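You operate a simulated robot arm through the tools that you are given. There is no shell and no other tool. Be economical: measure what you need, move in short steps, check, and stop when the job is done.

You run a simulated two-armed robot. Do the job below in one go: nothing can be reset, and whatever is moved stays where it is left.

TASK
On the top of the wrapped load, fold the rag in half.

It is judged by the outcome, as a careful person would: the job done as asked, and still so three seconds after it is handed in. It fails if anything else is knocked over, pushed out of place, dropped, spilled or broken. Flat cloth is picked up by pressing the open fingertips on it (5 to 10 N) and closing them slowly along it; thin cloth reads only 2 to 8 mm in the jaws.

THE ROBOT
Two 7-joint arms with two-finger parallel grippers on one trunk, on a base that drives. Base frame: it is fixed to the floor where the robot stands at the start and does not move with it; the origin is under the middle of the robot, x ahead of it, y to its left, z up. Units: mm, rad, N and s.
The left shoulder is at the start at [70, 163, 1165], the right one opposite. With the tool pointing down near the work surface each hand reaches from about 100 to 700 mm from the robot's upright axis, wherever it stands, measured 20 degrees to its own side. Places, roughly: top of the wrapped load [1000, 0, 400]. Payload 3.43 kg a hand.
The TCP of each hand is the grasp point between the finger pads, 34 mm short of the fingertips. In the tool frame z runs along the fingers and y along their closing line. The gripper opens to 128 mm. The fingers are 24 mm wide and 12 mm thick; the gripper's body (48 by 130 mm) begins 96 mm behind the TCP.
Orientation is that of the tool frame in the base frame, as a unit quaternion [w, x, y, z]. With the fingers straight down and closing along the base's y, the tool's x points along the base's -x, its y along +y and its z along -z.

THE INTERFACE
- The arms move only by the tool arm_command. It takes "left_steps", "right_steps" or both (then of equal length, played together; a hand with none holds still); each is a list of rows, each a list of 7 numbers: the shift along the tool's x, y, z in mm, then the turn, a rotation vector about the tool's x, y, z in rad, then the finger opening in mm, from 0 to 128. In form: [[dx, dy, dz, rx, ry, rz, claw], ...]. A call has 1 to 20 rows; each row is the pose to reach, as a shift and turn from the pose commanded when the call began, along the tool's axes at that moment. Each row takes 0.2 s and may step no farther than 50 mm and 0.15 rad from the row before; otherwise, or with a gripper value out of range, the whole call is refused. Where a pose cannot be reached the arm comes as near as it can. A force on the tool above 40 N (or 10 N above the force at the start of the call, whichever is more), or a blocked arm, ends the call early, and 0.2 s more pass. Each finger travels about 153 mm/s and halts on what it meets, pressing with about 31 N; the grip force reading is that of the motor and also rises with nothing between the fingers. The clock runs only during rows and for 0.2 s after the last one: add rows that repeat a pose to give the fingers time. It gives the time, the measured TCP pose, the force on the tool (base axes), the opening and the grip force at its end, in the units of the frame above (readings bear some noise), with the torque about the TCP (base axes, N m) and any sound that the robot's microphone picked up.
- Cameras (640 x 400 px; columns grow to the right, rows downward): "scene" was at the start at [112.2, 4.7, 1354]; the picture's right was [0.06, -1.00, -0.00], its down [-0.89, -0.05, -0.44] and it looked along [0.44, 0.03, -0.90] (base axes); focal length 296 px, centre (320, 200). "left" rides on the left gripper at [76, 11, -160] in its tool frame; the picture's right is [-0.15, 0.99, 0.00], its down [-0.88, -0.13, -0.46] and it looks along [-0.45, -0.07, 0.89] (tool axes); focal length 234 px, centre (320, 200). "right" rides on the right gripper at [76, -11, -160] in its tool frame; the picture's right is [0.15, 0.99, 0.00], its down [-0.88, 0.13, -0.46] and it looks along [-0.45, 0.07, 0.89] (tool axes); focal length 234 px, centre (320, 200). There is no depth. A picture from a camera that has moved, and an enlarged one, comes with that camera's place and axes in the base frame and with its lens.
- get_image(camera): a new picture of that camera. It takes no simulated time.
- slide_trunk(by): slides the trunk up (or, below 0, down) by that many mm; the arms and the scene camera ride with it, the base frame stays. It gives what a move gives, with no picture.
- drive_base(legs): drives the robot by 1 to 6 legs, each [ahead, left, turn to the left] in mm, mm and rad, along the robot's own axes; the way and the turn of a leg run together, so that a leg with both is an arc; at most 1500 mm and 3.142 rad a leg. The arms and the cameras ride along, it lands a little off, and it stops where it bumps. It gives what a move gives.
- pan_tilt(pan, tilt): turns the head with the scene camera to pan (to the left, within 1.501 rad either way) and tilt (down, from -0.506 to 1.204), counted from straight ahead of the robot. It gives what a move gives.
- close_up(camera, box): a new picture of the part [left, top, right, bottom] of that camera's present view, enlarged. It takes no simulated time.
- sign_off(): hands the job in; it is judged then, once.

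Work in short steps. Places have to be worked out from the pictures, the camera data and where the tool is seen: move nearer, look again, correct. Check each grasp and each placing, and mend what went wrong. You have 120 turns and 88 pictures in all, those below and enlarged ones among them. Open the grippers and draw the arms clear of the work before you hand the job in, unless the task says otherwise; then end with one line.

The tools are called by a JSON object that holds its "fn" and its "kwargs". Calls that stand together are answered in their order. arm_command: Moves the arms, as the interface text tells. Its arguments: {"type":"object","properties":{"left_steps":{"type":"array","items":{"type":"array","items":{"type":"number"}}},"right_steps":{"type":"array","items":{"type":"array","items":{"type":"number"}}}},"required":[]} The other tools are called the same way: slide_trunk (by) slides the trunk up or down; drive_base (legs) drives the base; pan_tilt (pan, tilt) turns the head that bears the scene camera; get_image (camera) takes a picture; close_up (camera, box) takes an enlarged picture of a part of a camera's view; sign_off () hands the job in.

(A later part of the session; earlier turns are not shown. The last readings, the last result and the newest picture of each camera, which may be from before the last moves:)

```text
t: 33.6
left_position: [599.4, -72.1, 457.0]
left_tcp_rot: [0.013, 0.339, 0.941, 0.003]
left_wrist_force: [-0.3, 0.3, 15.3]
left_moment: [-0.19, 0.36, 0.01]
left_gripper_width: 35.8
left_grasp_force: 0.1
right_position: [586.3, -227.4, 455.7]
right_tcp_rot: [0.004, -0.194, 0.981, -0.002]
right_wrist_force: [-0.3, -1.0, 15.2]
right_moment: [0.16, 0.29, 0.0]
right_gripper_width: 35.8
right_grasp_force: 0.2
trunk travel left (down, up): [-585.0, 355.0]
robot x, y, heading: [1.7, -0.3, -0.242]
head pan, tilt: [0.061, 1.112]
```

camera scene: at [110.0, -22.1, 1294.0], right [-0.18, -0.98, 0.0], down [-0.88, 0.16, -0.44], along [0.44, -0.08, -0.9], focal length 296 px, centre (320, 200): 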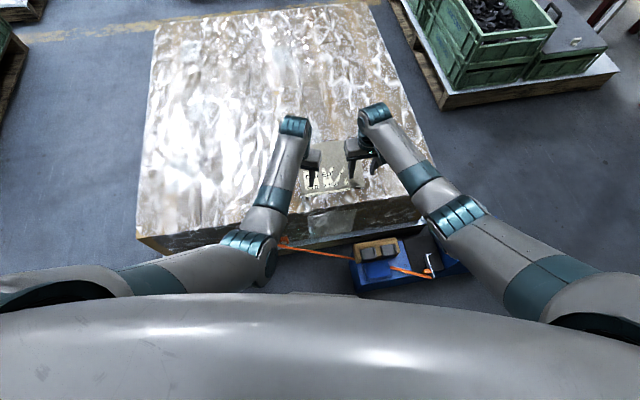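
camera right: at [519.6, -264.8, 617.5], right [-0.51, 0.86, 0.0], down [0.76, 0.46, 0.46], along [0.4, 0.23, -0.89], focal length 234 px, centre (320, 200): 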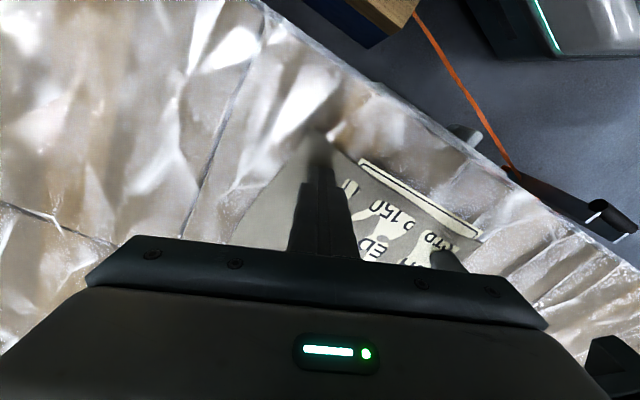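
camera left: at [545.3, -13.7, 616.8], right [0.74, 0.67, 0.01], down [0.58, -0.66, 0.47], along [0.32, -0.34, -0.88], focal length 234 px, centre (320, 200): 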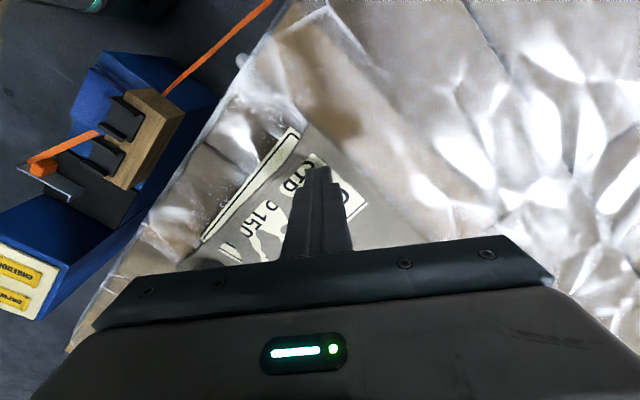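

Now 15 N. I ease 1.5 mm and close part of the way, to see how the force behaves.

{"fn": "arm_command", "kwargs": {"left_steps": [[0, 0, -1.5, 0, 0, 0, 36], [0, 0, -1.5, 0, 0, 0, 34], [0, 0, -1.5, 0, 0, 0, 32], [0, 0, -1.5, 0, 0, 0, 30], [0, 0, -1.5, 0, 0, 0, 28], [0, 0, -1.5, 0, 0, 0, 26], [0, 0, -1.5, 0, 0, 0, 24], [0, 0, -1.5, 0, 0, 0, 22], [0, 0, -1.5, 0, 0, 0, 20]], "right_steps": [[0, 0, -1.5, 0, 0, 0, 36], [0, 0, -1.5, 0, 0, 0, 34], [0, 0, -1.5, 0, 0, 0, 32], [0, 0, -1.5, 0, 0, 0, 30], [0, 0, -1.5, 0, 0, 0, 28], [0, 0, -1.5, 0, 0, 0, 26], [0, 0, -1.5, 0, 0, 0, 24], [0, 0, -1.5, 0, 0, 0, 22], [0, 0, -1.5, 0, 0, 0, 20]]}}

{"fn": "close_up", "kwargs": {"camera": "right", "box": [220, 80, 440, 240]}}

```text
t: 35.6
left_position: [597.9, -70.1, 456.5]
left_tcp_rot: [0.012, 0.34, 0.941, 0.003]
left_wrist_force: [1.3, 0.2, 9.7]
left_moment: [-0.06, 0.13, 0.03]
left_gripper_width: 19.4
left_grasp_force: 0.1
right_position: [585.6, -226.6, 455.9]
right_tcp_rot: [0.004, -0.194, 0.981, -0.001]
right_wrist_force: [1.8, -0.4, 12.7]
right_moment: [0.11, 0.13, -0.05]
right_gripper_width: 19.3
right_grasp_force: 0.1
trunk travel left (down, up): [-585.0, 355.0]
robot x, y, heading: [-0.6, 0.1, -0.243]
head pan, tilt: [0.061, 1.112]
```

```text
2.50 times, centred on (330, 160) of right
camera zoom: at [518.9, -265.0, 616.2], right [-0.51, 0.86, -0.01], down [0.76, 0.46, 0.46], along [0.4, 0.23, -0.89], focal length 585 px, centre (295, 300)
```

zoom: 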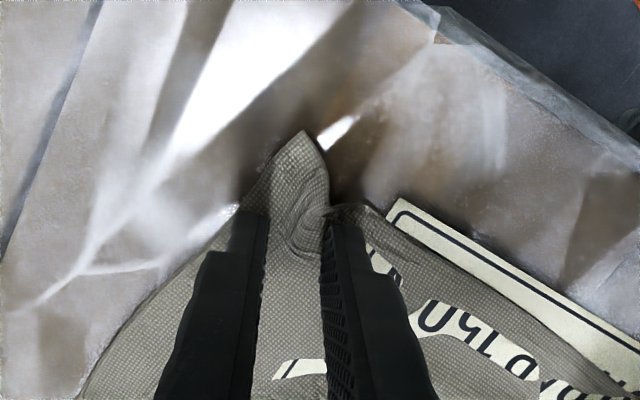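

The force holds and the cloth is gathering into a ridge at the right. I close the rest slowly.

{"fn": "arm_command", "kwargs": {"left_steps": [[0, 0, 0.5, 0, 0, 0, 18], [0, 0, 0.5, 0, 0, 0, 16.5], [0, 0, 0.5, 0, 0, 0, 15], [0, 0, 0.5, 0, 0, 0, 13.5], [0, 0, 0.5, 0, 0, 0, 12], [0, 0, 0.5, 0, 0, 0, 10.5], [0, 0, 0.5, 0, 0, 0, 9], [0, 0, 0.5, 0, 0, 0, 7.5], [0, 0, 0.5, 0, 0, 0, 6], [0, 0, 0.5, 0, 0, 0, 4], [0, 0, 0.5, 0, 0, 0, 2], [0, 0, 0.5, 0, 0, 0, 0], [0, 0, 0.5, 0, 0, 0, 0]], "right_steps": [[0, 0, 0, 0, 0, 0, 18], [0, 0, 0, 0, 0, 0, 16.5], [0, 0, 0, 0, 0, 0, 15], [0, 0, 0, 0, 0, 0, 13.5], [0, 0, 0, 0, 0, 0, 12], [0, 0, 0, 0, 0, 0, 10.5], [0, 0, 0, 0, 0, 0, 9], [0, 0, 0, 0, 0, 0, 7.5], [0, 0, 0, 0, 0, 0, 6], [0, 0, 0, 0, 0, 0, 4], [0, 0, 0, 0, 0, 0, 2], [0, 0, 0, 0, 0, 0, 0], [0, 0, 0, 0, 0, 0, 0]]}}

{"fn": "close_up", "kwargs": {"camera": "right", "box": [220, 80, 440, 240]}}

{"fn": "close_up", "kwargs": {"camera": "left", "box": [220, 80, 440, 240]}}

```text
t: 38.4
left_position: [598.4, -71.9, 457.6]
left_tcp_rot: [0.013, 0.339, 0.941, 0.002]
left_wrist_force: [-0.7, -5.5, 12.5]
left_moment: [-0.19, 0.2, 0.07]
left_gripper_width: 1.8
left_grasp_force: 30.7
right_position: [584.7, -225.9, 456.6]
right_tcp_rot: [0.004, -0.194, 0.981, -0.001]
right_wrist_force: [0.6, 6.4, 8.4]
right_moment: [0.17, 0.03, -0.1]
right_gripper_width: 1.2
right_grasp_force: 30.9
trunk travel left (down, up): [-585.0, 355.0]
robot x, y, heading: [-4.7, -0.2, -0.234]
head pan, tilt: [0.061, 1.112]
```

```text
2.50 times, centred on (330, 160) of right
camera zoom: at [518.7, -264.5, 616.2], right [-0.51, 0.86, 0.0], down [0.76, 0.46, 0.46], along [0.4, 0.23, -0.89], focal length 585 px, centre (295, 300)
```

zoom: 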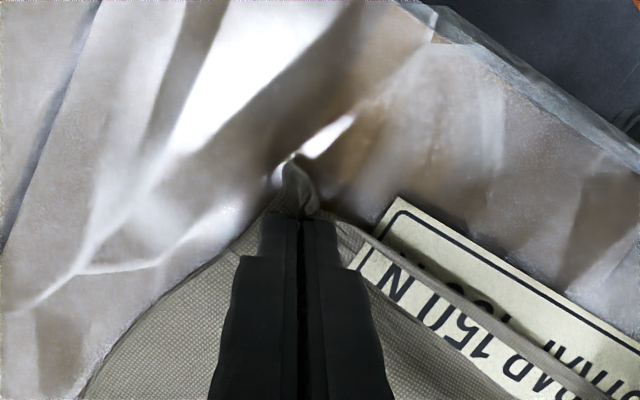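

```text
2.50 times, centred on (330, 160) of left
camera zoom: at [544.3, -14.0, 615.3], right [0.74, 0.67, 0.02], down [0.58, -0.66, 0.47], along [0.33, -0.34, -0.88], focal length 585 px, centre (295, 300)
```

zoom: 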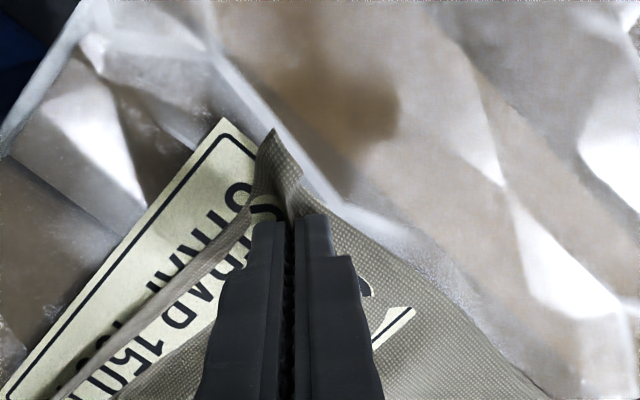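

Both hands now hold a pinch (1.8 and 1.2 mm). I lift 25 mm and check that it holds.

{"fn": "arm_command", "kwargs": {"left_steps": [[0, 0, -6, 0, 0, 0, 0], [0, 0, -14, 0, 0, 0, 0], [0, 0, -22, 0, 0, 0, 0], [0, 0, -28, 0, 0, 0, 0]], "right_steps": [[0, 0, -6, 0, 0, 0, 0], [0, 0, -14, 0, 0, 0, 0], [0, 0, -22, 0, 0, 0, 0], [0, 0, -28, 0, 0, 0, 0]]}}

{"fn": "get_image", "kwargs": {"camera": "right"}}

{"fn": "get_image", "kwargs": {"camera": "left"}}

{"fn": "close_up", "kwargs": {"camera": "scene", "box": [290, 130, 386, 190]}}

```text
t: 39.4
left_position: [599.1, -70.0, 483.6]
left_tcp_rot: [0.011, 0.34, 0.94, 0.004]
left_wrist_force: [0.0, -3.3, 0.4]
left_moment: [-0.11, 0.0, 0.03]
left_gripper_width: 1.5
left_grasp_force: 31.2
right_position: [584.2, -227.3, 483.6]
right_tcp_rot: [0.003, -0.194, 0.981, -0.002]
right_wrist_force: [-0.3, 2.7, -0.6]
right_moment: [0.1, -0.02, -0.04]
right_gripper_width: 1.0
right_grasp_force: 31.3
trunk travel left (down, up): [-585.0, 355.0]
robot x, y, heading: [-0.9, 0.0, -0.236]
head pan, tilt: [0.061, 1.112]
```

```text
54 pictures are left
camera right: at [518.9, -265.0, 643.1], right [-0.51, 0.86, 0.0], down [0.76, 0.46, 0.46], along [0.4, 0.23, -0.89], focal length 234 px, centre (320, 200)
```

right: 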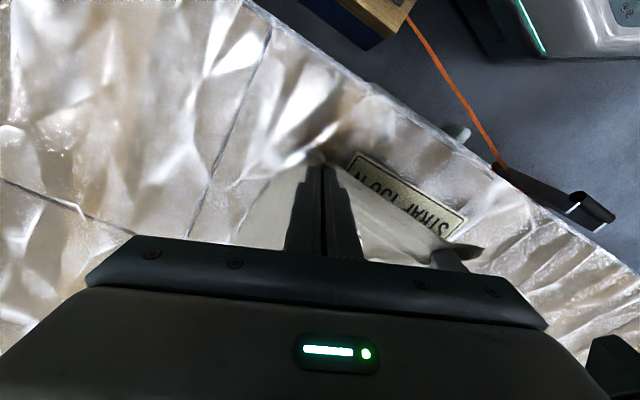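

```text
53 pictures are left
camera left: at [544.3, -13.4, 642.1], right [0.74, 0.67, 0.01], down [0.58, -0.66, 0.47], along [0.32, -0.34, -0.88], focal length 234 px, centre (320, 200)
```

left: 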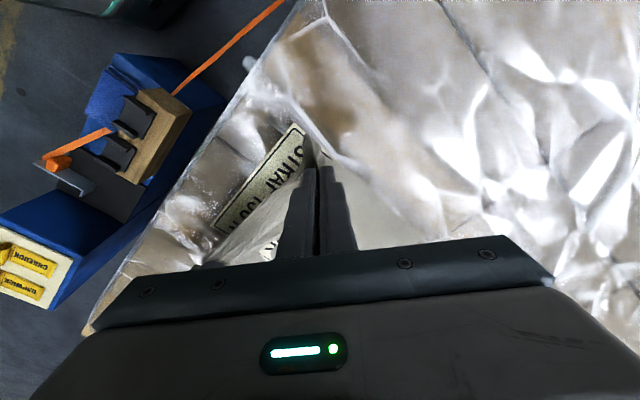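

```text
6.67 times, centred on (338, 160) of scene
camera zoom: at [109.7, -22.0, 1293.9], right [-0.18, -0.98, 0.0], down [-0.88, 0.16, -0.44], along [0.44, -0.08, -0.9], focal length 1972 px, centre (200, 467)
```

zoom: 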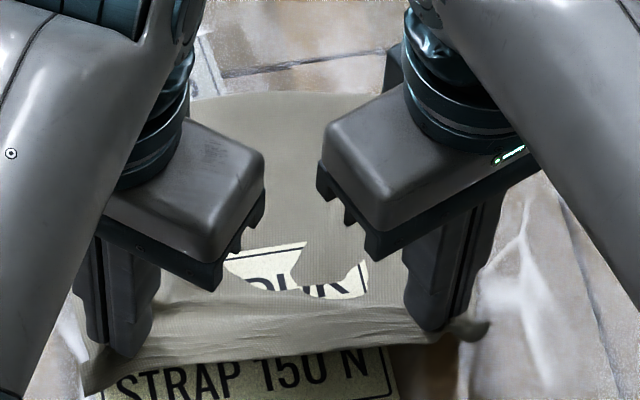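

The edge is lifted and held by both hands. I now carry it on an arc toward the far edge (up 33, forward 60), turning each hand outwards so the corners end up pointing away.

{"fn": "arm_command", "kwargs": {"left_steps": [[-6.2, 5.1, -7, 0, 0, 0.05, 0], [-12.3, 10.2, -13, 0, 0, 0.1, 0], [-18.5, 15.3, -19, 0, 0, 0.16, 0], [-24.6, 20.4, -24, 0, 0, 0.22, 0], [-30.8, 25.6, -28, 0, 0, 0.28, 0], [-36.9, 30.7, -31, 0, 0, 0.34, 0], [-43, 35.8, -33, 0, 0, 0.4, 0], [-46, 38.3, -33, 0, 0, 0.45, 0]], "right_steps": [[-7.4, -3, -7, 0, 0, -0.06, 0], [-14.8, -6.1, -13, 0, 0, -0.13, 0], [-22.2, -9.1, -19, 0, 0, -0.2, 0], [-29.6, -12.2, -24, 0, 0, -0.27, 0], [-37, -15.2, -28, 0, 0, -0.34, 0], [-44.4, -18.3, -31, 0, 0, -0.41, 0], [-51.8, -21.3, -33, 0, 0, -0.48, 0], [-55.5, -22.9, -33, 0, 0, -0.55, 0]]}}

{"fn": "get_image", "kwargs": {"camera": "right"}}

{"fn": "get_image", "kwargs": {"camera": "left"}}

{"fn": "close_up", "kwargs": {"camera": "scene", "box": [290, 110, 386, 190]}}

```text
t: 41.2
left_position: [657.8, -71.6, 518.2]
left_tcp_rot: [0.011, 0.542, 0.84, 0.004]
left_wrist_force: [-1.1, -11.4, 0.8]
left_moment: [-0.4, 0.04, 0.12]
left_gripper_width: 1.7
left_grasp_force: 31.3
right_position: [644.9, -225.8, 516.4]
right_tcp_rot: [0.003, -0.454, 0.891, -0.002]
right_wrist_force: [0.9, 11.4, -0.7]
right_moment: [0.41, -0.04, -0.13]
right_gripper_width: 0.7
right_grasp_force: 31.2
trunk travel left (down, up): [-585.0, 355.0]
robot x, y, heading: [3.5, -2.6, -0.238]
head pan, tilt: [0.061, 1.112]
```

```text
51 pictures are left
camera right: at [609.2, -292.9, 676.5], right [-0.89, 0.46, -0.01], down [0.41, 0.79, 0.46], along [0.22, 0.4, -0.89], focal length 234 px, centre (320, 200)
```

right: 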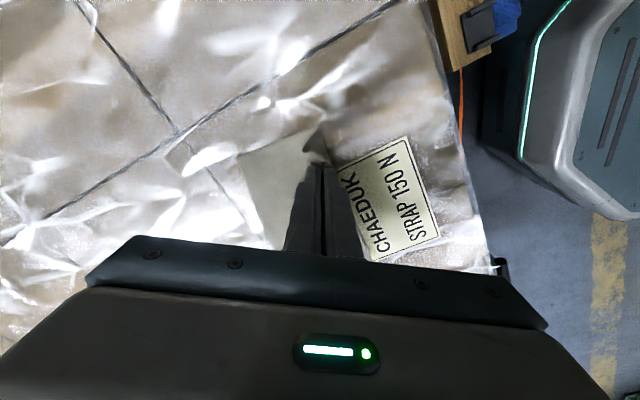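

```text
50 pictures are left
camera left: at [633.6, 2.7, 676.7], right [0.96, 0.28, 0.02], down [0.23, -0.85, 0.47], along [0.15, -0.44, -0.88], focal length 234 px, centre (320, 200)
```

left: 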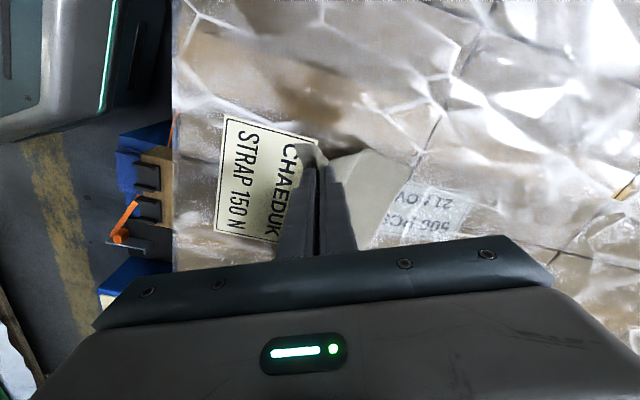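

```text
5.00 times, centred on (338, 150) of scene
camera zoom: at [110.0, -21.9, 1293.9], right [-0.18, -0.98, 0.0], down [-0.88, 0.16, -0.44], along [0.44, -0.08, -0.9], focal length 1479 px, centre (230, 450)
```

zoom: 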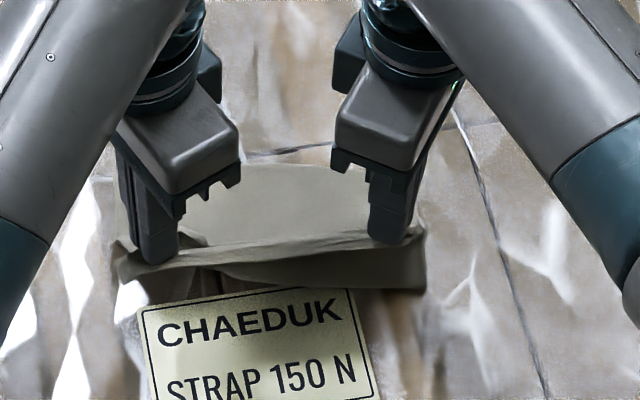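

Both grips hold, but there is an 11 N sideways pull between the hands. I bring them 6 mm closer each while completing the arc forward and down.

{"fn": "arm_command", "kwargs": {"left_steps": [[-5.9, 8.3, 2, 0, 0, 0.05, 0], [-11.9, 16.6, 5, 0, 0, 0.1, 0], [-16.9, 25.3, 10, 0, 0, 0.15, 0], [-22, 34, 17, 0, 0, 0.2, 0], [-26.1, 43.1, 25, 0, 0, 0.25, 0], [-29.4, 50.4, 34, 0, 0, 0.3, 0], [-31.8, 55.8, 43, 0, 0, 0.35, 0], [-32.7, 57.7, 50, 0, 0, 0.4, 0]], "right_steps": [[-7.5, -6.9, 2, 0, 0, -0.05, 0], [-15, -13.8, 5, 0, 0, -0.1, 0], [-21.7, -21.3, 10, 0, 0, -0.15, 0], [-28.4, -28.8, 17, 0, 0, -0.2, 0], [-34.3, -36.9, 25, 0, 0, -0.25, 0], [-39, -43.4, 34, 0, 0, -0.3, 0], [-46, -53.1, 43, 0, 0, -0.35, 0], [-49, -57.2, 50, 0, 0, -0.4, 0]]}}

{"fn": "get_image", "kwargs": {"camera": "right"}}

{"fn": "get_image", "kwargs": {"camera": "left"}}

{"fn": "close_up", "kwargs": {"camera": "scene", "box": [290, 110, 386, 190]}}

```text
t: 43.0
left_position: [719.9, -75.9, 472.8]
left_tcp_rot: [0.011, 0.698, 0.716, 0.006]
left_wrist_force: [-2.5, -10.0, 1.0]
left_moment: [-0.32, 0.1, 0.07]
left_gripper_width: 1.8
left_grasp_force: 31.1
left hand out of reach, approached as far as the arm can: row 8
right_position: [673.5, -218.5, 484.3]
right_tcp_rot: [0.003, -0.612, 0.791, -0.002]
right_wrist_force: [2.1, 9.5, -0.5]
right_moment: [0.34, -0.09, -0.02]
right_gripper_width: 0.9
right_grasp_force: 30.6
right hand out of reach, approached as far as the arm can: row 5, 6, 7, 8
trunk travel left (down, up): [-585.0, 355.0]
robot x, y, heading: [-2.2, -0.5, -0.235]
head pan, tilt: [0.061, 1.112]
```

```text
48 pictures are left
camera right: at [664.3, -293.8, 643.5], right [-0.99, 0.11, -0.01], down [0.09, 0.88, 0.46], along [0.05, 0.45, -0.89], focal length 234 px, centre (320, 200)
```

right: 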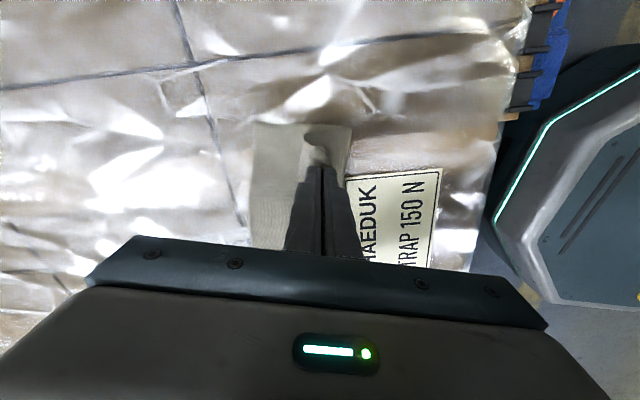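

```text
47 pictures are left
camera left: at [725.7, 1.8, 632.9], right [0.99, -0.12, 0.02], down [-0.12, -0.88, 0.46], along [-0.03, -0.46, -0.89], focal length 234 px, centre (320, 200)
```

left: 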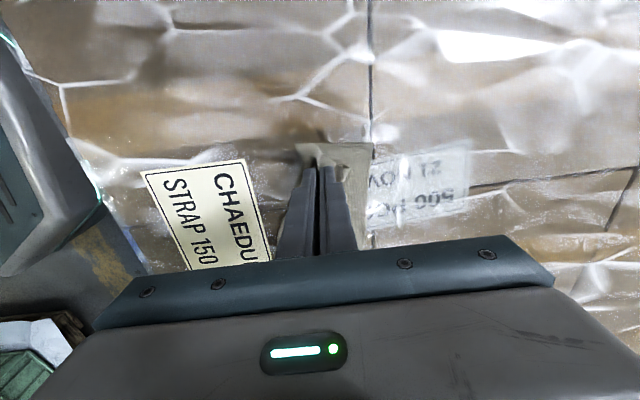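

```text
5.00 times, centred on (338, 150) of scene
camera zoom: at [109.8, -21.8, 1294.0], right [-0.18, -0.98, 0.0], down [-0.88, 0.16, -0.44], along [0.44, -0.08, -0.9], focal length 1479 px, centre (230, 450)
```

zoom: 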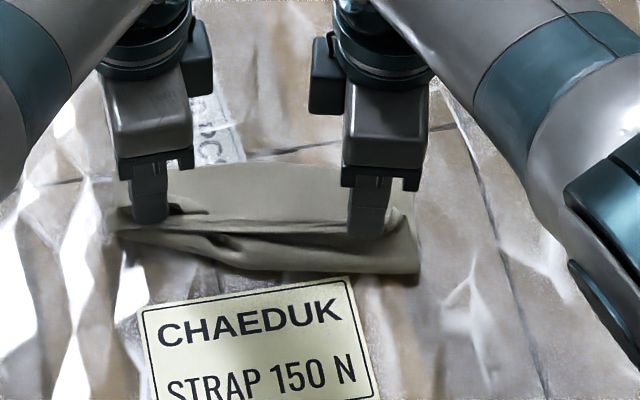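

The right hand is at the end of its reach (x=673), and I need about x=720. I pull the left hand back 47 mm and reset the right command. Then I drive ahead 50 mm, which stays clear of the boxes (nearest about 60 mm off) and of the strap (x≥387).

{"fn": "arm_command", "kwargs": {"left_steps": [[0.3, -12, -4, 0, 0, 0, 0], [0.6, -24, -8, 0, 0, 0, 0], [0.9, -36, -12, 0, 0, 0, 0], [1.2, -47, -12, 0, 0, 0, 0], [1.2, -47, -12, 0, 0, 0, 0]], "right_steps": [[3, 11, -5, 0, 0, 0, 0], [6, 22, -10, 0, 0, 0, 0], [9, 33, -15, 0, 0, 0, 0], [11.3, 43.6, -19, 0, 0, 0, 0], [11.3, 43.6, -19, 0, 0, 0, 0]]}}

{"fn": "drive_base", "kwargs": {"legs": [[50, 0, 0]]}}

{"fn": "get_image", "kwargs": {"camera": "scene"}}

{"fn": "close_up", "kwargs": {"camera": "scene", "box": [290, 120, 386, 200]}}

```text
t: 44.2
left_position: [671.3, -74.6, 482.0]
left_tcp_rot: [0.009, 0.697, 0.717, 0.007]
left_wrist_force: [-4.8, -15.7, 1.9]
left_moment: [-0.58, 0.13, 0.13]
left_gripper_width: 1.8
left_grasp_force: 30.8
right_position: [627.0, -220.8, 501.2]
right_tcp_rot: [0.003, -0.622, 0.783, -0.002]
right_wrist_force: [4.8, 16.1, -3.0]
right_moment: [0.57, -0.17, -0.04]
right_gripper_width: 1.0
right_grasp_force: 30.9
trunk travel left (down, up): [-585.0, 355.0]
robot x, y, heading: [0.2, -1.7, -0.236]
head pan, tilt: [0.061, 1.112]
```

```text
t: 45.2
left_position: [721.1, -86.5, 481.1]
left_tcp_rot: [0.008, 0.697, 0.717, 0.006]
left_wrist_force: [-3.9, -17.6, 2.3]
left_moment: [-0.6, 0.19, 0.13]
left_gripper_width: 1.8
left_grasp_force: 30.5
right_position: [677.8, -234.3, 499.3]
right_tcp_rot: [0.002, -0.622, 0.783, -0.001]
right_wrist_force: [4.6, 16.7, -2.7]
right_moment: [0.64, -0.16, -0.03]
right_gripper_width: 1.2
right_grasp_force: 31.2
trunk travel left (down, up): [-585.0, 355.0]
robot x, y, heading: [47.7, -15.2, -0.245]
head pan, tilt: [0.061, 1.112]
```

```text
45 pictures are left
camera scene: at [161.6, -34.8, 1293.6], right [-0.18, -0.98, 0.0], down [-0.88, 0.16, -0.44], along [0.43, -0.08, -0.9], focal length 296 px, centre (320, 200)
```

scene: 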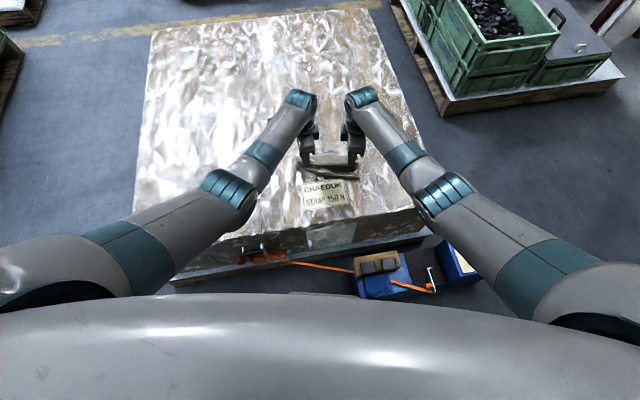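

```text
5.00 times, centred on (338, 160) of scene
camera zoom: at [161.6, -34.8, 1293.6], right [-0.18, -0.98, 0.0], down [-0.88, 0.16, -0.44], along [0.43, -0.08, -0.9], focal length 1479 px, centre (230, 400)
```

zoom: 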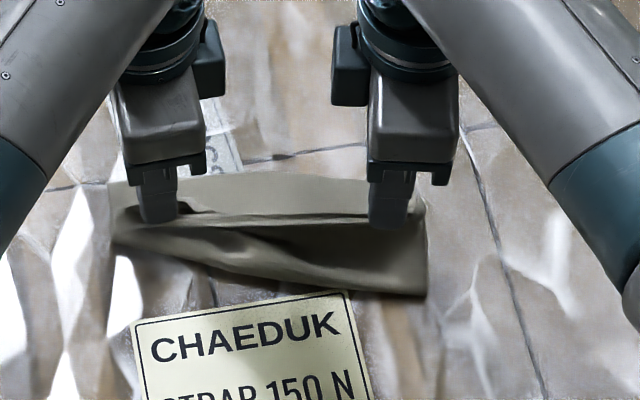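

The drive went cleanly. I bring the right hand forward to about (713,-220) and lower both until the tips are just above the lower layer.

{"fn": "arm_command", "kwargs": {"left_steps": [[2, 0.3, 0, 0, 0, 0, 0], [4, 0.6, 0, 0, 0, 0, 0], [6, 0.9, 4, 0, 0, 0, 0], [8, 1.2, 9, 0, 0, 0, 0], [8, 1.2, 14, 0, 0, 0, 0], [8, 1.2, 18, 0, 0, 0, 0], [8, 1.2, 18, 0, 0, 0, 0]], "right_steps": [[-5, -7, 3, 0, 0, 0, 0], [-10, -14, 7, 0, 0, 0, 0], [-15, -21, 13, 0, 0, 0, 0], [-19, -27, 20, 0, 0, 0, 0], [-21.5, -31, 28, 0, 0, 0, 0], [-21.5, -31, 36, 0, 0, 0, 0], [-21.5, -31, 36, 0, 0, 0, 0]]}}

{"fn": "close_up", "kwargs": {"camera": "scene", "box": [290, 120, 386, 200]}}

{"fn": "get_image", "kwargs": {"camera": "left"}}

{"fn": "get_image", "kwargs": {"camera": "right"}}

```text
t: 46.8
left_position: [723.0, -78.8, 464.1]
left_tcp_rot: [0.01, 0.697, 0.717, 0.007]
left_wrist_force: [0.4, -1.0, 0.2]
left_moment: [-0.07, -0.01, 0.05]
left_gripper_width: 2.0
left_grasp_force: 30.1
right_position: [712.2, -220.3, 466.5]
right_tcp_rot: [0.003, -0.622, 0.783, -0.002]
right_wrist_force: [0.5, 1.2, 0.1]
right_moment: [0.06, -0.01, -0.01]
right_gripper_width: 1.3
right_grasp_force: 32.1
trunk travel left (down, up): [-585.0, 355.0]
robot x, y, heading: [50.7, -11.3, -0.24]
head pan, tilt: [0.061, 1.112]
```

```text
5.00 times, centred on (338, 160) of scene
camera zoom: at [158.8, -34.1, 1294.0], right [-0.18, -0.98, 0.0], down [-0.88, 0.16, -0.44], along [0.44, -0.08, -0.9], focal length 1479 px, centre (230, 400)
```

zoom: 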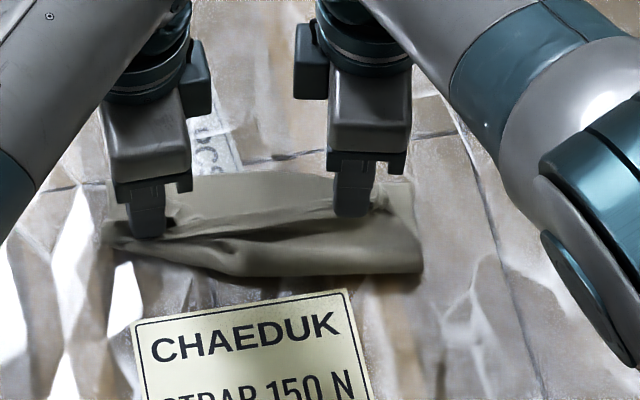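

```text
42 pictures are left
camera left: at [728.8, -1.3, 624.4], right [0.99, -0.12, 0.02], down [-0.12, -0.88, 0.46], along [-0.03, -0.46, -0.89], focal length 234 px, centre (320, 200)
```

left: 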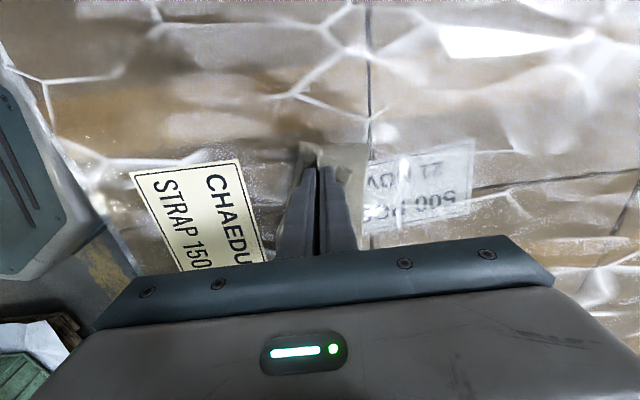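

```text
41 pictures are left
camera right: at [705.2, -294.8, 626.5], right [-1.0, 0.08, -0.01], down [0.07, 0.89, 0.46], along [0.04, 0.45, -0.89], focal length 234 px, centre (320, 200)
```

right: 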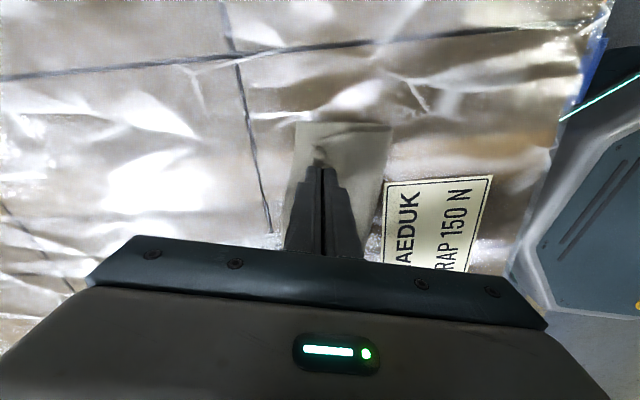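

The tension is gone and the upper layer lies folded over. I zoom in on the corners to see where they sit against the far edge.

{"fn": "close_up", "kwargs": {"camera": "left", "box": [240, 110, 400, 210]}}

{"fn": "close_up", "kwargs": {"camera": "right", "box": [250, 100, 410, 200]}}

```text
4.00 times, centred on (320, 160) of left
camera zoom: at [728.8, -1.3, 624.4], right [0.99, -0.12, 0.02], down [-0.12, -0.88, 0.46], along [-0.03, -0.46, -0.89], focal length 937 px, centre (320, 360)
```

zoom: 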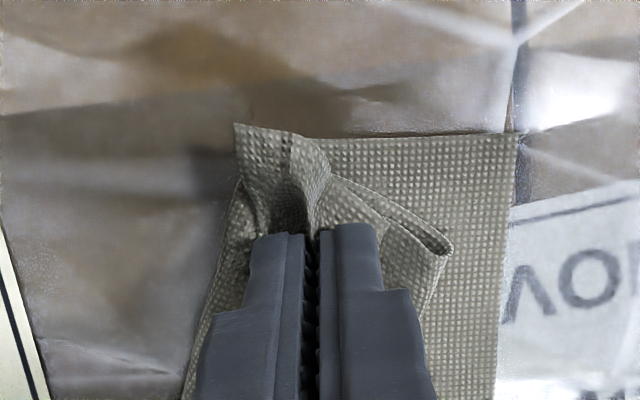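

```text
4.00 times, centred on (330, 150) of right
camera zoom: at [705.2, -294.8, 626.5], right [-1.0, 0.08, -0.01], down [0.07, 0.89, 0.46], along [0.04, 0.45, -0.89], focal length 937 px, centre (280, 400)
```

zoom: 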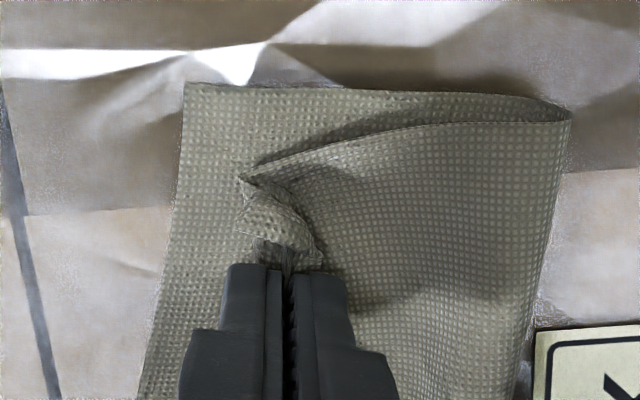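

The corners sit about 15–20 mm inside with small flaps bunched at the pinches. Unfolding them would roughly meet the far edge. I lower a few mm, open gently and lift straight up.

{"fn": "arm_command", "kwargs": {"left_steps": [[0, 0, 2, 0, 0, 0, 0], [0, 0, 4, 0, 0, 0, 0], [0, 0, 4, 0, 0, 0, 3], [0, 0, 4, 0, 0, 0, 6], [0, 0, 4, 0, 0, 0, 10], [0, 0, 4, 0, 0, 0, 14], [0, 0, 2, 0, 0, 0, 18], [0, 0, -4, 0, 0, 0, 22], [0, 0, -12, 0, 0, 0, 22], [0, 0, -22, 0, 0, 0, 22], [0, 0, -40, 0, 0, 0, 22]], "right_steps": [[0, 0, 3, 0, 0, 0, 0], [0, 0, 6, 0, 0, 0, 0], [0, 0, 6, 0, 0, 0, 3], [0, 0, 6, 0, 0, 0, 6], [0, 0, 6, 0, 0, 0, 10], [0, 0, 6, 0, 0, 0, 14], [0, 0, 4, 0, 0, 0, 18], [0, 0, -4, 0, 0, 0, 22], [0, 0, -12, 0, 0, 0, 22], [0, 0, -22, 0, 0, 0, 22], [0, 0, -40, 0, 0, 0, 22]]}}

{"fn": "close_up", "kwargs": {"camera": "left", "box": [220, 100, 420, 225]}}

{"fn": "close_up", "kwargs": {"camera": "right", "box": [230, 100, 430, 225]}}

```text
t: 49.2
left_position: [720.3, -78.6, 505.5]
left_tcp_rot: [0.01, 0.698, 0.716, 0.006]
left_wrist_force: [0.2, 0.5, -0.9]
left_moment: [0.0, -0.03, -0.01]
left_gripper_width: 21.6
left_grasp_force: 0.0
right_position: [710.1, -220.5, 505.9]
right_tcp_rot: [0.002, -0.62, 0.784, -0.001]
right_wrist_force: [0.0, -0.5, 0.0]
right_moment: [-0.03, -0.02, -0.01]
right_gripper_width: 21.9
right_grasp_force: 0.0
trunk travel left (down, up): [-585.0, 355.0]
robot x, y, heading: [50.2, -13.7, -0.241]
head pan, tilt: [0.061, 1.112]
```

```text
3.20 times, centred on (320, 162) of left
camera zoom: at [727.5, -1.5, 664.8], right [0.99, -0.12, 0.02], down [-0.12, -0.88, 0.46], along [-0.03, -0.46, -0.89], focal length 749 px, centre (320, 320)
```

zoom: 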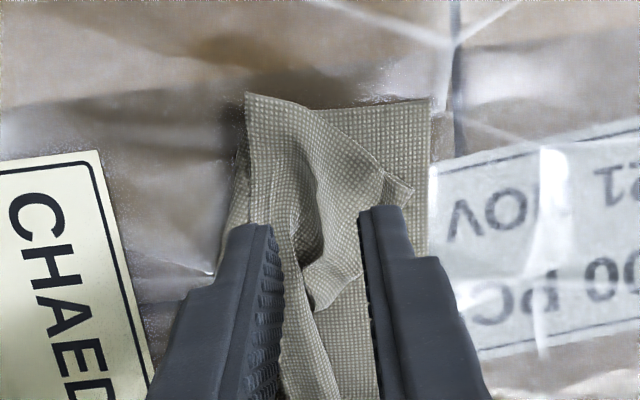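

```text
3.20 times, centred on (330, 162) of right
camera zoom: at [703.8, -294.2, 666.2], right [-1.0, 0.08, -0.01], down [0.07, 0.89, 0.46], along [0.04, 0.45, -0.89], focal length 749 px, centre (288, 320)
```

zoom: 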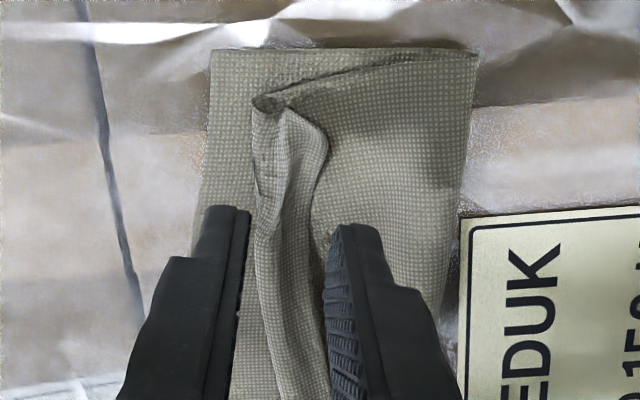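

Both are released. I lift and move the hands outwards to see the whole rag.

{"fn": "arm_command", "kwargs": {"left_steps": [[0, 0, -20, 0, 0, 0, 22], [30, 0, -30, 0, 0, 0, 10], [65, 0, -30, 0, 0, 0, 0], [100, 0, -30, 0, 0, 0, 0], [100, 0, -30, 0, 0, 0, 0]], "right_steps": [[0, 0, -20, 0, 0, 0, 22], [30, 0, -30, 0, 0, 0, 10], [65, 0, -30, 0, 0, 0, 0], [100, 0, -30, 0, 0, 0, 0], [100, 0, -30, 0, 0, 0, 0]]}}

{"fn": "close_up", "kwargs": {"camera": "scene", "box": [290, 120, 386, 200]}}

```text
t: 50.4
left_position: [718.6, 22.1, 533.7]
left_tcp_rot: [0.01, 0.697, 0.717, 0.007]
left_wrist_force: [-0.3, 0.3, 0.3]
left_moment: [0.0, -0.01, -0.02]
left_gripper_width: 0.2
left_grasp_force: 31.2
right_position: [689.4, -317.4, 536.3]
right_tcp_rot: [0.002, -0.622, 0.783, -0.002]
right_wrist_force: [0.4, -0.3, -0.4]
right_moment: [0.02, -0.02, 0.02]
right_gripper_width: 0.0
right_grasp_force: 30.4
trunk travel left (down, up): [-585.0, 355.0]
robot x, y, heading: [48.0, -15.2, -0.231]
head pan, tilt: [0.061, 1.112]
```

```text
5.00 times, centred on (338, 160) of scene
camera zoom: at [159.1, -34.1, 1293.9], right [-0.18, -0.98, 0.0], down [-0.88, 0.16, -0.44], along [0.44, -0.08, -0.9], focal length 1479 px, centre (230, 400)
```

zoom: 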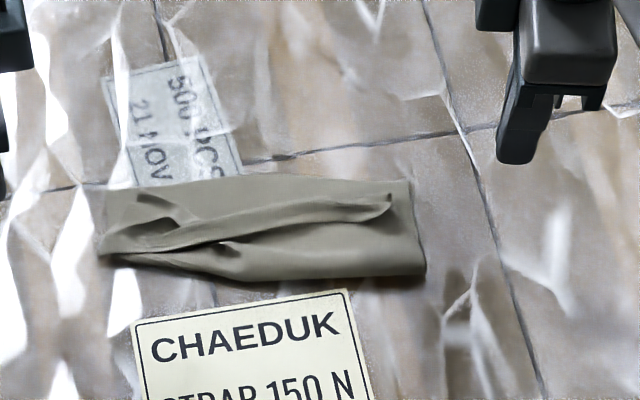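

The fold is made, but the top layer's edge is rolled back and about 25 mm short. I look closely from both wrist cameras before mending.

{"fn": "get_image", "kwargs": {"camera": "right"}}

{"fn": "get_image", "kwargs": {"camera": "left"}}

{"fn": "close_up", "kwargs": {"camera": "scene", "box": [298, 140, 362, 180]}}

```text
35 pictures are left
camera right: at [681.3, -392.7, 695.9], right [-1.0, 0.08, -0.01], down [0.07, 0.89, 0.46], along [0.04, 0.45, -0.89], focal length 234 px, centre (320, 200)
```

right: 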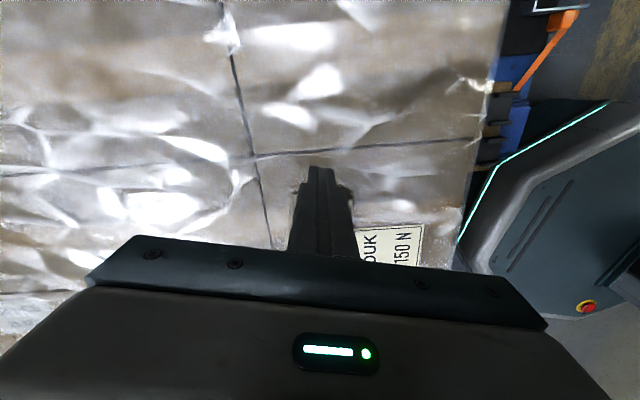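

```text
34 pictures are left
camera left: at [725.1, 99.1, 694.0], right [0.99, -0.12, 0.02], down [-0.12, -0.88, 0.46], along [-0.03, -0.46, -0.89], focal length 234 px, centre (320, 200)
```

left: 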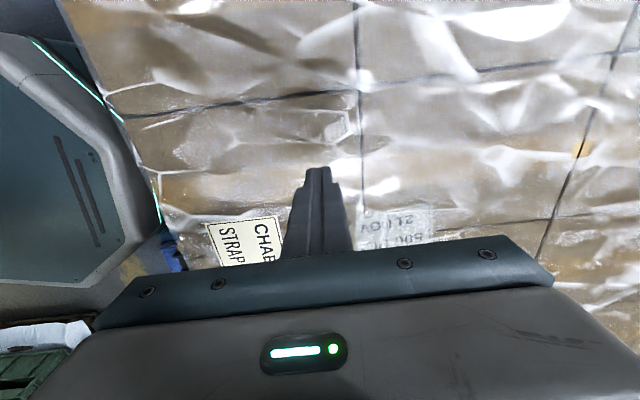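

```text
10.00 times, centred on (330, 160) of scene
camera zoom: at [159.1, -34.1, 1293.9], right [-0.18, -0.98, 0.0], down [-0.88, 0.16, -0.44], along [0.44, -0.08, -0.9], focal length 2957 px, centre (220, 600)
```

zoom: 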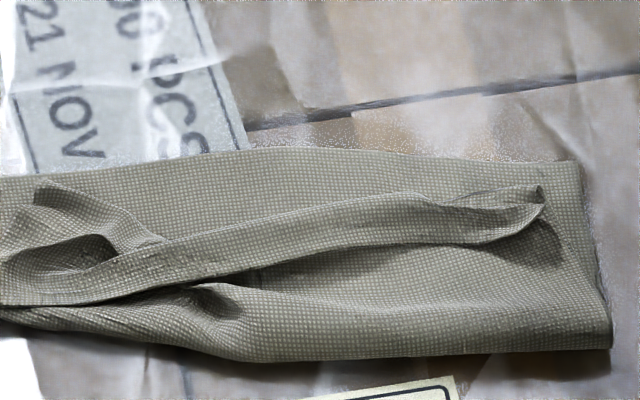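

The last 20 mm of the top layer, at the original near edge, is flipped back on itself with its crease at x≈722. I'll sweep it over with a closed fingertip hovering low. Right hand first, starting behind the strip at about (684,-222).

{"fn": "arm_command", "kwargs": {"right_steps": [[-30, 8, 0, 0, 0, 0, 0], [-60, 17, 0, 0, 0, 0, 0], [-91.4, 26.4, 0, 0, 0, 0, 0], [-91.4, 26.4, 36, 0, 0, 0, 0], [-91.4, 26.4, 55, 0, 0, 0, 0], [-91.4, 26.4, 68, 0, 0, 0, 0], [-91.4, 26.4, 73, 0, 0, 0, 0], [-91.4, 26.4, 73, 0, 0, 0, 0]]}}

{"fn": "close_up", "kwargs": {"camera": "right", "box": [230, 100, 430, 225]}}

{"fn": "close_up", "kwargs": {"camera": "scene", "box": [298, 140, 362, 180]}}

```text
t: 52.2
left_position: [718.0, 21.9, 535.0]
left_tcp_rot: [0.01, 0.697, 0.717, 0.007]
left_wrist_force: [0.6, -0.9, -0.2]
left_moment: [-0.01, 0.03, -0.03]
left_gripper_width: 0.1
left_grasp_force: 31.0
right_position: [683.9, -222.7, 463.4]
right_tcp_rot: [0.003, -0.622, 0.783, -0.002]
right_wrist_force: [0.0, -0.2, 0.9]
right_moment: [0.01, 0.01, 0.02]
right_gripper_width: 0.0
right_grasp_force: 30.8
trunk travel left (down, up): [-585.0, 355.0]
robot x, y, heading: [49.5, -11.6, -0.243]
head pan, tilt: [0.061, 1.112]
```

```text
3.20 times, centred on (330, 162) of right
camera zoom: at [677.6, -296.9, 623.0], right [-1.0, 0.08, -0.01], down [0.07, 0.89, 0.46], along [0.04, 0.45, -0.89], focal length 749 px, centre (288, 320)
```

zoom: 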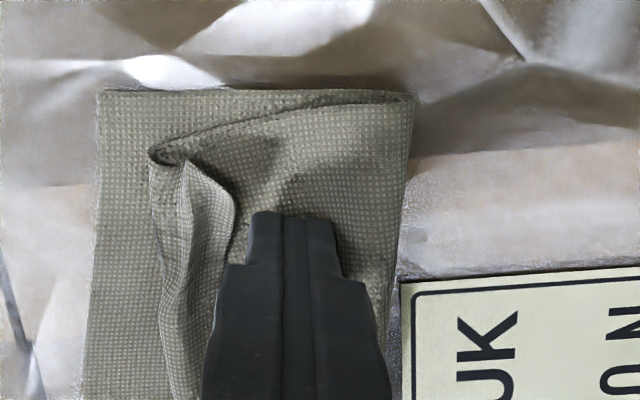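

```text
10.00 times, centred on (330, 160) of scene
camera zoom: at [159.0, -34.0, 1293.9], right [-0.18, -0.98, 0.0], down [-0.88, 0.16, -0.44], along [0.44, -0.08, -0.9], focal length 2957 px, centre (220, 600)
```

zoom: 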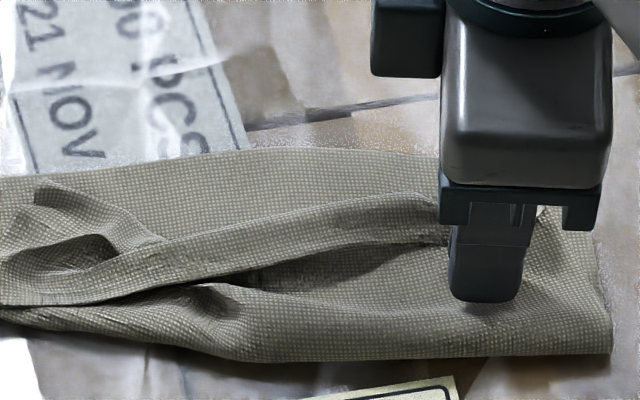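

The finger sits right behind the strip's free edge. I lower 1.5 mm and sweep slowly forward.

{"fn": "arm_command", "kwargs": {"right_steps": [[0, 0, 1.5, 0, 0, 0, 0], [-1.4, -5.8, 1.5, 0, 0, 0, 0], [-2.7, -11.7, 1.5, 0, 0, 0, 0], [-4.1, -17.5, 1.5, 0, 0, 0, 0], [-5.4, -23.4, 1.5, 0, 0, 0, 0], [-6.8, -29.2, 1.5, 0, 0, 0, 0], [-8.1, -35, 1.5, 0, 0, 0, 0], [-9.5, -41, 1, 0, 0, 0, 0], [-10.8, -46.8, 1, 0, 0, 0, 0]]}}

{"fn": "close_up", "kwargs": {"camera": "right", "box": [230, 100, 430, 225]}}

{"fn": "close_up", "kwargs": {"camera": "scene", "box": [298, 140, 362, 180]}}

```text
t: 54.2
left_position: [718.9, 22.3, 533.9]
left_tcp_rot: [0.01, 0.697, 0.717, 0.007]
left_wrist_force: [-0.6, 0.4, -0.1]
left_moment: [-0.01, 0.02, -0.03]
left_gripper_width: 0.0
left_grasp_force: 31.1
right_position: [718.8, -222.7, 470.9]
right_tcp_rot: [0.003, -0.622, 0.783, -0.003]
right_wrist_force: [0.4, 0.3, 0.2]
right_moment: [0.01, -0.02, -0.01]
right_gripper_width: 0.1
right_grasp_force: 31.9
right hand out of reach, approached as far as the arm can: row 6, 7, 8, 9
trunk travel left (down, up): [-585.0, 355.0]
robot x, y, heading: [44.3, -9.9, -0.239]
head pan, tilt: [0.061, 1.112]
```

```text
3.20 times, centred on (330, 162) of right
camera zoom: at [710.7, -298.3, 630.3], right [-1.0, 0.08, -0.01], down [0.07, 0.89, 0.46], along [0.05, 0.45, -0.89], focal length 749 px, centre (288, 320)
```

zoom: 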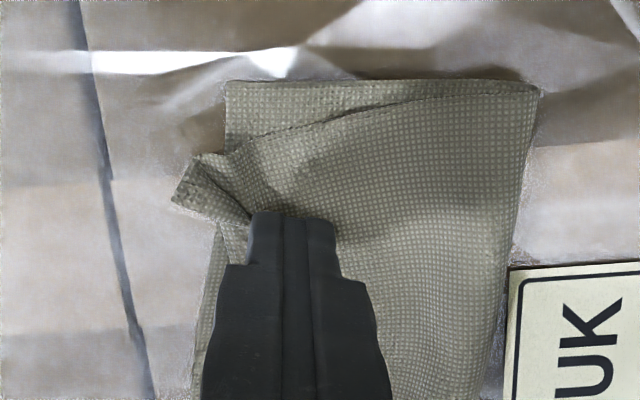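

```text
10.00 times, centred on (330, 160) of scene
camera zoom: at [159.0, -33.2, 1293.9], right [-0.18, -0.98, 0.0], down [-0.88, 0.16, -0.44], along [0.44, -0.08, -0.9], focal length 2957 px, centre (220, 600)
```

zoom: 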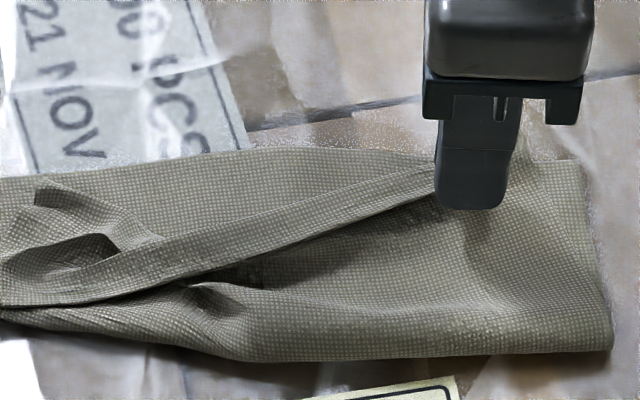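

It's flipping over nicely at the right. I repeat at the middle, lifting, going back behind the strip at y≈-165 and sweeping forward.

{"fn": "arm_command", "kwargs": {"right_steps": [[0, 0, -25, 0, 0, 0, 0], [-16, 15, -25, 0, 0, 0, 0], [-33, 30, -25, 0, 0, 0, 0], [-49.5, 43.3, -25, 0, 0, 0, 0], [-49.5, 43.3, 0, 0, 0, 0, 0], [-49.5, 43.3, 8.5, 0, 0, 0, 0], [-49.5, 43.3, 8.5, 0, 0, 0, 0], [-50.9, 37.5, 8.5, 0, 0, 0, 0], [-52.2, 31.6, 8.5, 0, 0, 0, 0], [-53.6, 25.8, 8.5, 0, 0, 0, 0], [-54.9, 20, 8.5, 0, 0, 0, 0], [-56.3, 14, 8.5, 0, 0, 0, 0], [-57.6, 8.3, 8.5, 0, 0, 0, 0], [-59, 2.4, 8.5, 0, 0, 0, 0]]}}

{"fn": "close_up", "kwargs": {"camera": "scene", "box": [290, 140, 370, 190]}}

```text
t: 57.2
left_position: [718.0, 21.6, 534.5]
left_tcp_rot: [0.01, 0.697, 0.717, 0.007]
left_wrist_force: [-0.1, 0.2, 0.2]
left_moment: [-0.02, 0.0, 0.01]
left_gripper_width: 0.0
left_grasp_force: 31.0
right_position: [707.2, -165.0, 466.8]
right_tcp_rot: [0.003, -0.622, 0.783, -0.002]
right_wrist_force: [-0.7, -0.6, -0.5]
right_moment: [-0.03, 0.0, 0.0]
right_gripper_width: 0.0
right_grasp_force: 31.4
right hand out of reach, approached as far as the arm can: row 1, 2, 3, 4, 5, 6, 7, 8, 9, 11, 12, 13, 14
trunk travel left (down, up): [-585.0, 355.0]
robot x, y, heading: [49.2, -13.3, -0.241]
head pan, tilt: [0.061, 1.112]
```

```text
8.00 times, centred on (330, 165) of scene
camera zoom: at [158.9, -34.0, 1294.0], right [-0.18, -0.98, 0.0], down [-0.88, 0.16, -0.44], along [0.44, -0.08, -0.9], focal length 2366 px, centre (240, 480)
```

zoom: 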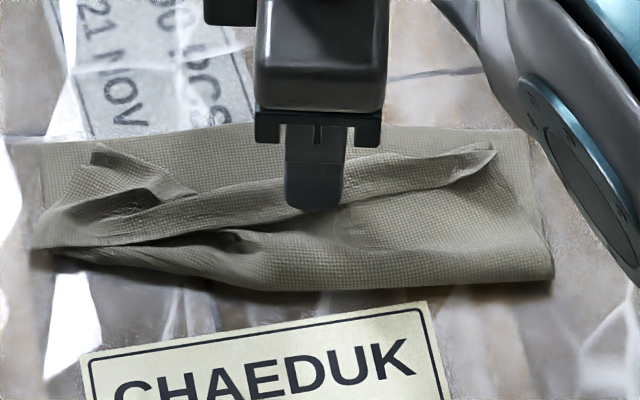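

The strip sprang back and the right hand ran out of reach at this yaw. I lift both hands clear, ease their yaws and lower the trunk for more forward reach, so that I can flip the strip and then press it flat.

{"fn": "arm_command", "kwargs": {"left_steps": [[0, 0, -10, 0, 0, 0, 0], [5, -10, -20, 0, 0, -0.1, 0], [12, -20, -30, 0, 0, -0.2, 0], [20, -32, -40, 0, 0, -0.3, 0], [28, -44, -48, 0, 0, -0.4, 0], [35, -56, -56, 0, 0, -0.52, 0], [40, -67, -56, 0, 0, -0.64, 0], [40, -67, -56, 0, 0, -0.64, 0]], "right_steps": [[0, 0, -25, 0, 0, 0, 0], [10, 8, -45, 0, 0, 0.1, 0], [22, 16, -65, 0, 0, 0.22, 0], [34, 25, -85, 0, 0, 0.35, 0], [46, 35, -105, 0, 0, 0.48, 0], [58, 45, -123, 0, 0, 0.6, 0], [68, 52, -123, 0, 0, 0.72, 0], [68, 52, -123, 0, 0, 0.84, 0]]}}

{"fn": "slide_trunk", "kwargs": {"by": -90}}

{"fn": "close_up", "kwargs": {"camera": "scene", "box": [280, 110, 376, 170]}}

```text
t: 59.0
left_position: [648.0, 60.1, 587.7]
left_tcp_rot: [0.011, 0.436, 0.9, 0.004]
left_wrist_force: [-0.9, -0.2, 0.8]
left_moment: [0.03, -0.01, 0.0]
left_gripper_width: 0.0
left_grasp_force: 31.0
right_position: [756.4, -256.9, 547.6]
right_tcp_rot: [0.002, -0.247, 0.969, 0.0]
right_wrist_force: [0.0, 1.7, -1.2]
right_moment: [-0.15, -0.03, -0.03]
right_gripper_width: 0.0
right_grasp_force: 31.2
right hand out of reach, approached as far as the arm can: row 1, 2, 3, 4, 5, 6, 7, 8
trunk travel left (down, up): [-585.0, 355.0]
robot x, y, heading: [48.3, -7.9, -0.24]
head pan, tilt: [0.061, 1.112]
```

```text
t: 60.2
left_position: [647.9, 60.3, 498.6]
left_tcp_rot: [0.011, 0.436, 0.9, 0.003]
left_wrist_force: [-0.4, 0.3, 0.4]
left_moment: [0.0, -0.01, -0.02]
left_gripper_width: 0.0
left_grasp_force: 31.2
right_position: [757.0, -256.3, 457.6]
right_tcp_rot: [0.001, -0.248, 0.969, 0.0]
right_wrist_force: [-0.1, -0.3, -0.2]
right_moment: [0.02, 0.0, -0.01]
right_gripper_width: 0.0
right_grasp_force: 31.0
trunk travel left (down, up): [-495.0, 445.0]
robot x, y, heading: [49.8, -10.0, -0.238]
head pan, tilt: [0.061, 1.112]
```

```text
6.67 times, centred on (328, 140) of scene
camera zoom: at [158.6, -34.0, 1204.1], right [-0.18, -0.98, 0.0], down [-0.88, 0.16, -0.44], along [0.44, -0.08, -0.9], focal length 1972 px, centre (267, 600)
```

zoom: 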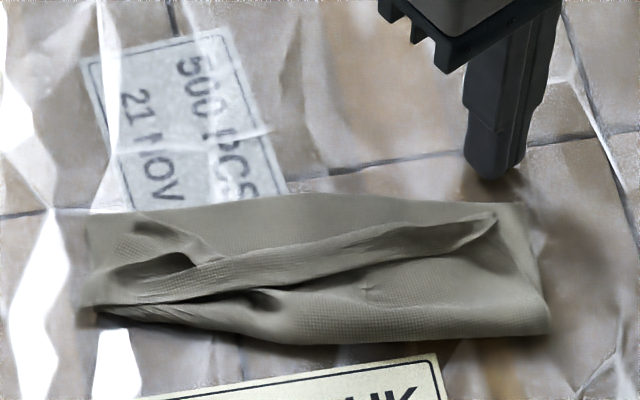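

The right arm drifted forward rather than back, and its tip now rests just beyond the far edge; the rag wasn't touched. I raise the trunk again and test where the right arm's command really is.

{"fn": "slide_trunk", "kwargs": {"by": 70}}

{"fn": "arm_command", "kwargs": {"right_steps": [[0, 0, 0, 0, 0, 0, 0], [0, 0, 0, 0, 0, 0, 0], [0, 0, 0, 0, 0, 0, 0]]}}

```text
t: 61.3
left_position: [649.1, 60.1, 569.1]
left_tcp_rot: [0.012, 0.436, 0.9, 0.003]
left_wrist_force: [-0.7, 0.4, -0.2]
left_moment: [0.03, 0.02, 0.02]
left_gripper_width: 0.0
left_grasp_force: 30.6
right_position: [755.5, -256.1, 527.8]
right_tcp_rot: [0.002, -0.248, 0.969, 0.0]
right_wrist_force: [0.2, 0.3, -0.4]
right_moment: [-0.02, 0.0, -0.05]
right_gripper_width: 0.1
right_grasp_force: 31.3
trunk travel left (down, up): [-565.0, 375.0]
robot x, y, heading: [50.9, -12.8, -0.241]
head pan, tilt: [0.061, 1.112]
```

```text
t: 62.1
left_position: [648.3, 60.8, 568.6]
left_tcp_rot: [0.012, 0.436, 0.9, 0.004]
left_wrist_force: [0.7, -0.4, -0.2]
left_moment: [-0.02, 0.03, -0.01]
left_gripper_width: 0.0
left_grasp_force: 30.4
right_position: [757.2, -256.8, 526.6]
right_tcp_rot: [0.001, -0.248, 0.969, 0.0]
right_wrist_force: [0.0, -0.7, -0.7]
right_moment: [0.02, 0.01, -0.01]
right_gripper_width: 0.1
right_grasp_force: 31.0
trunk travel left (down, up): [-565.0, 375.0]
robot x, y, heading: [48.2, -13.4, -0.239]
head pan, tilt: [0.061, 1.112]
```

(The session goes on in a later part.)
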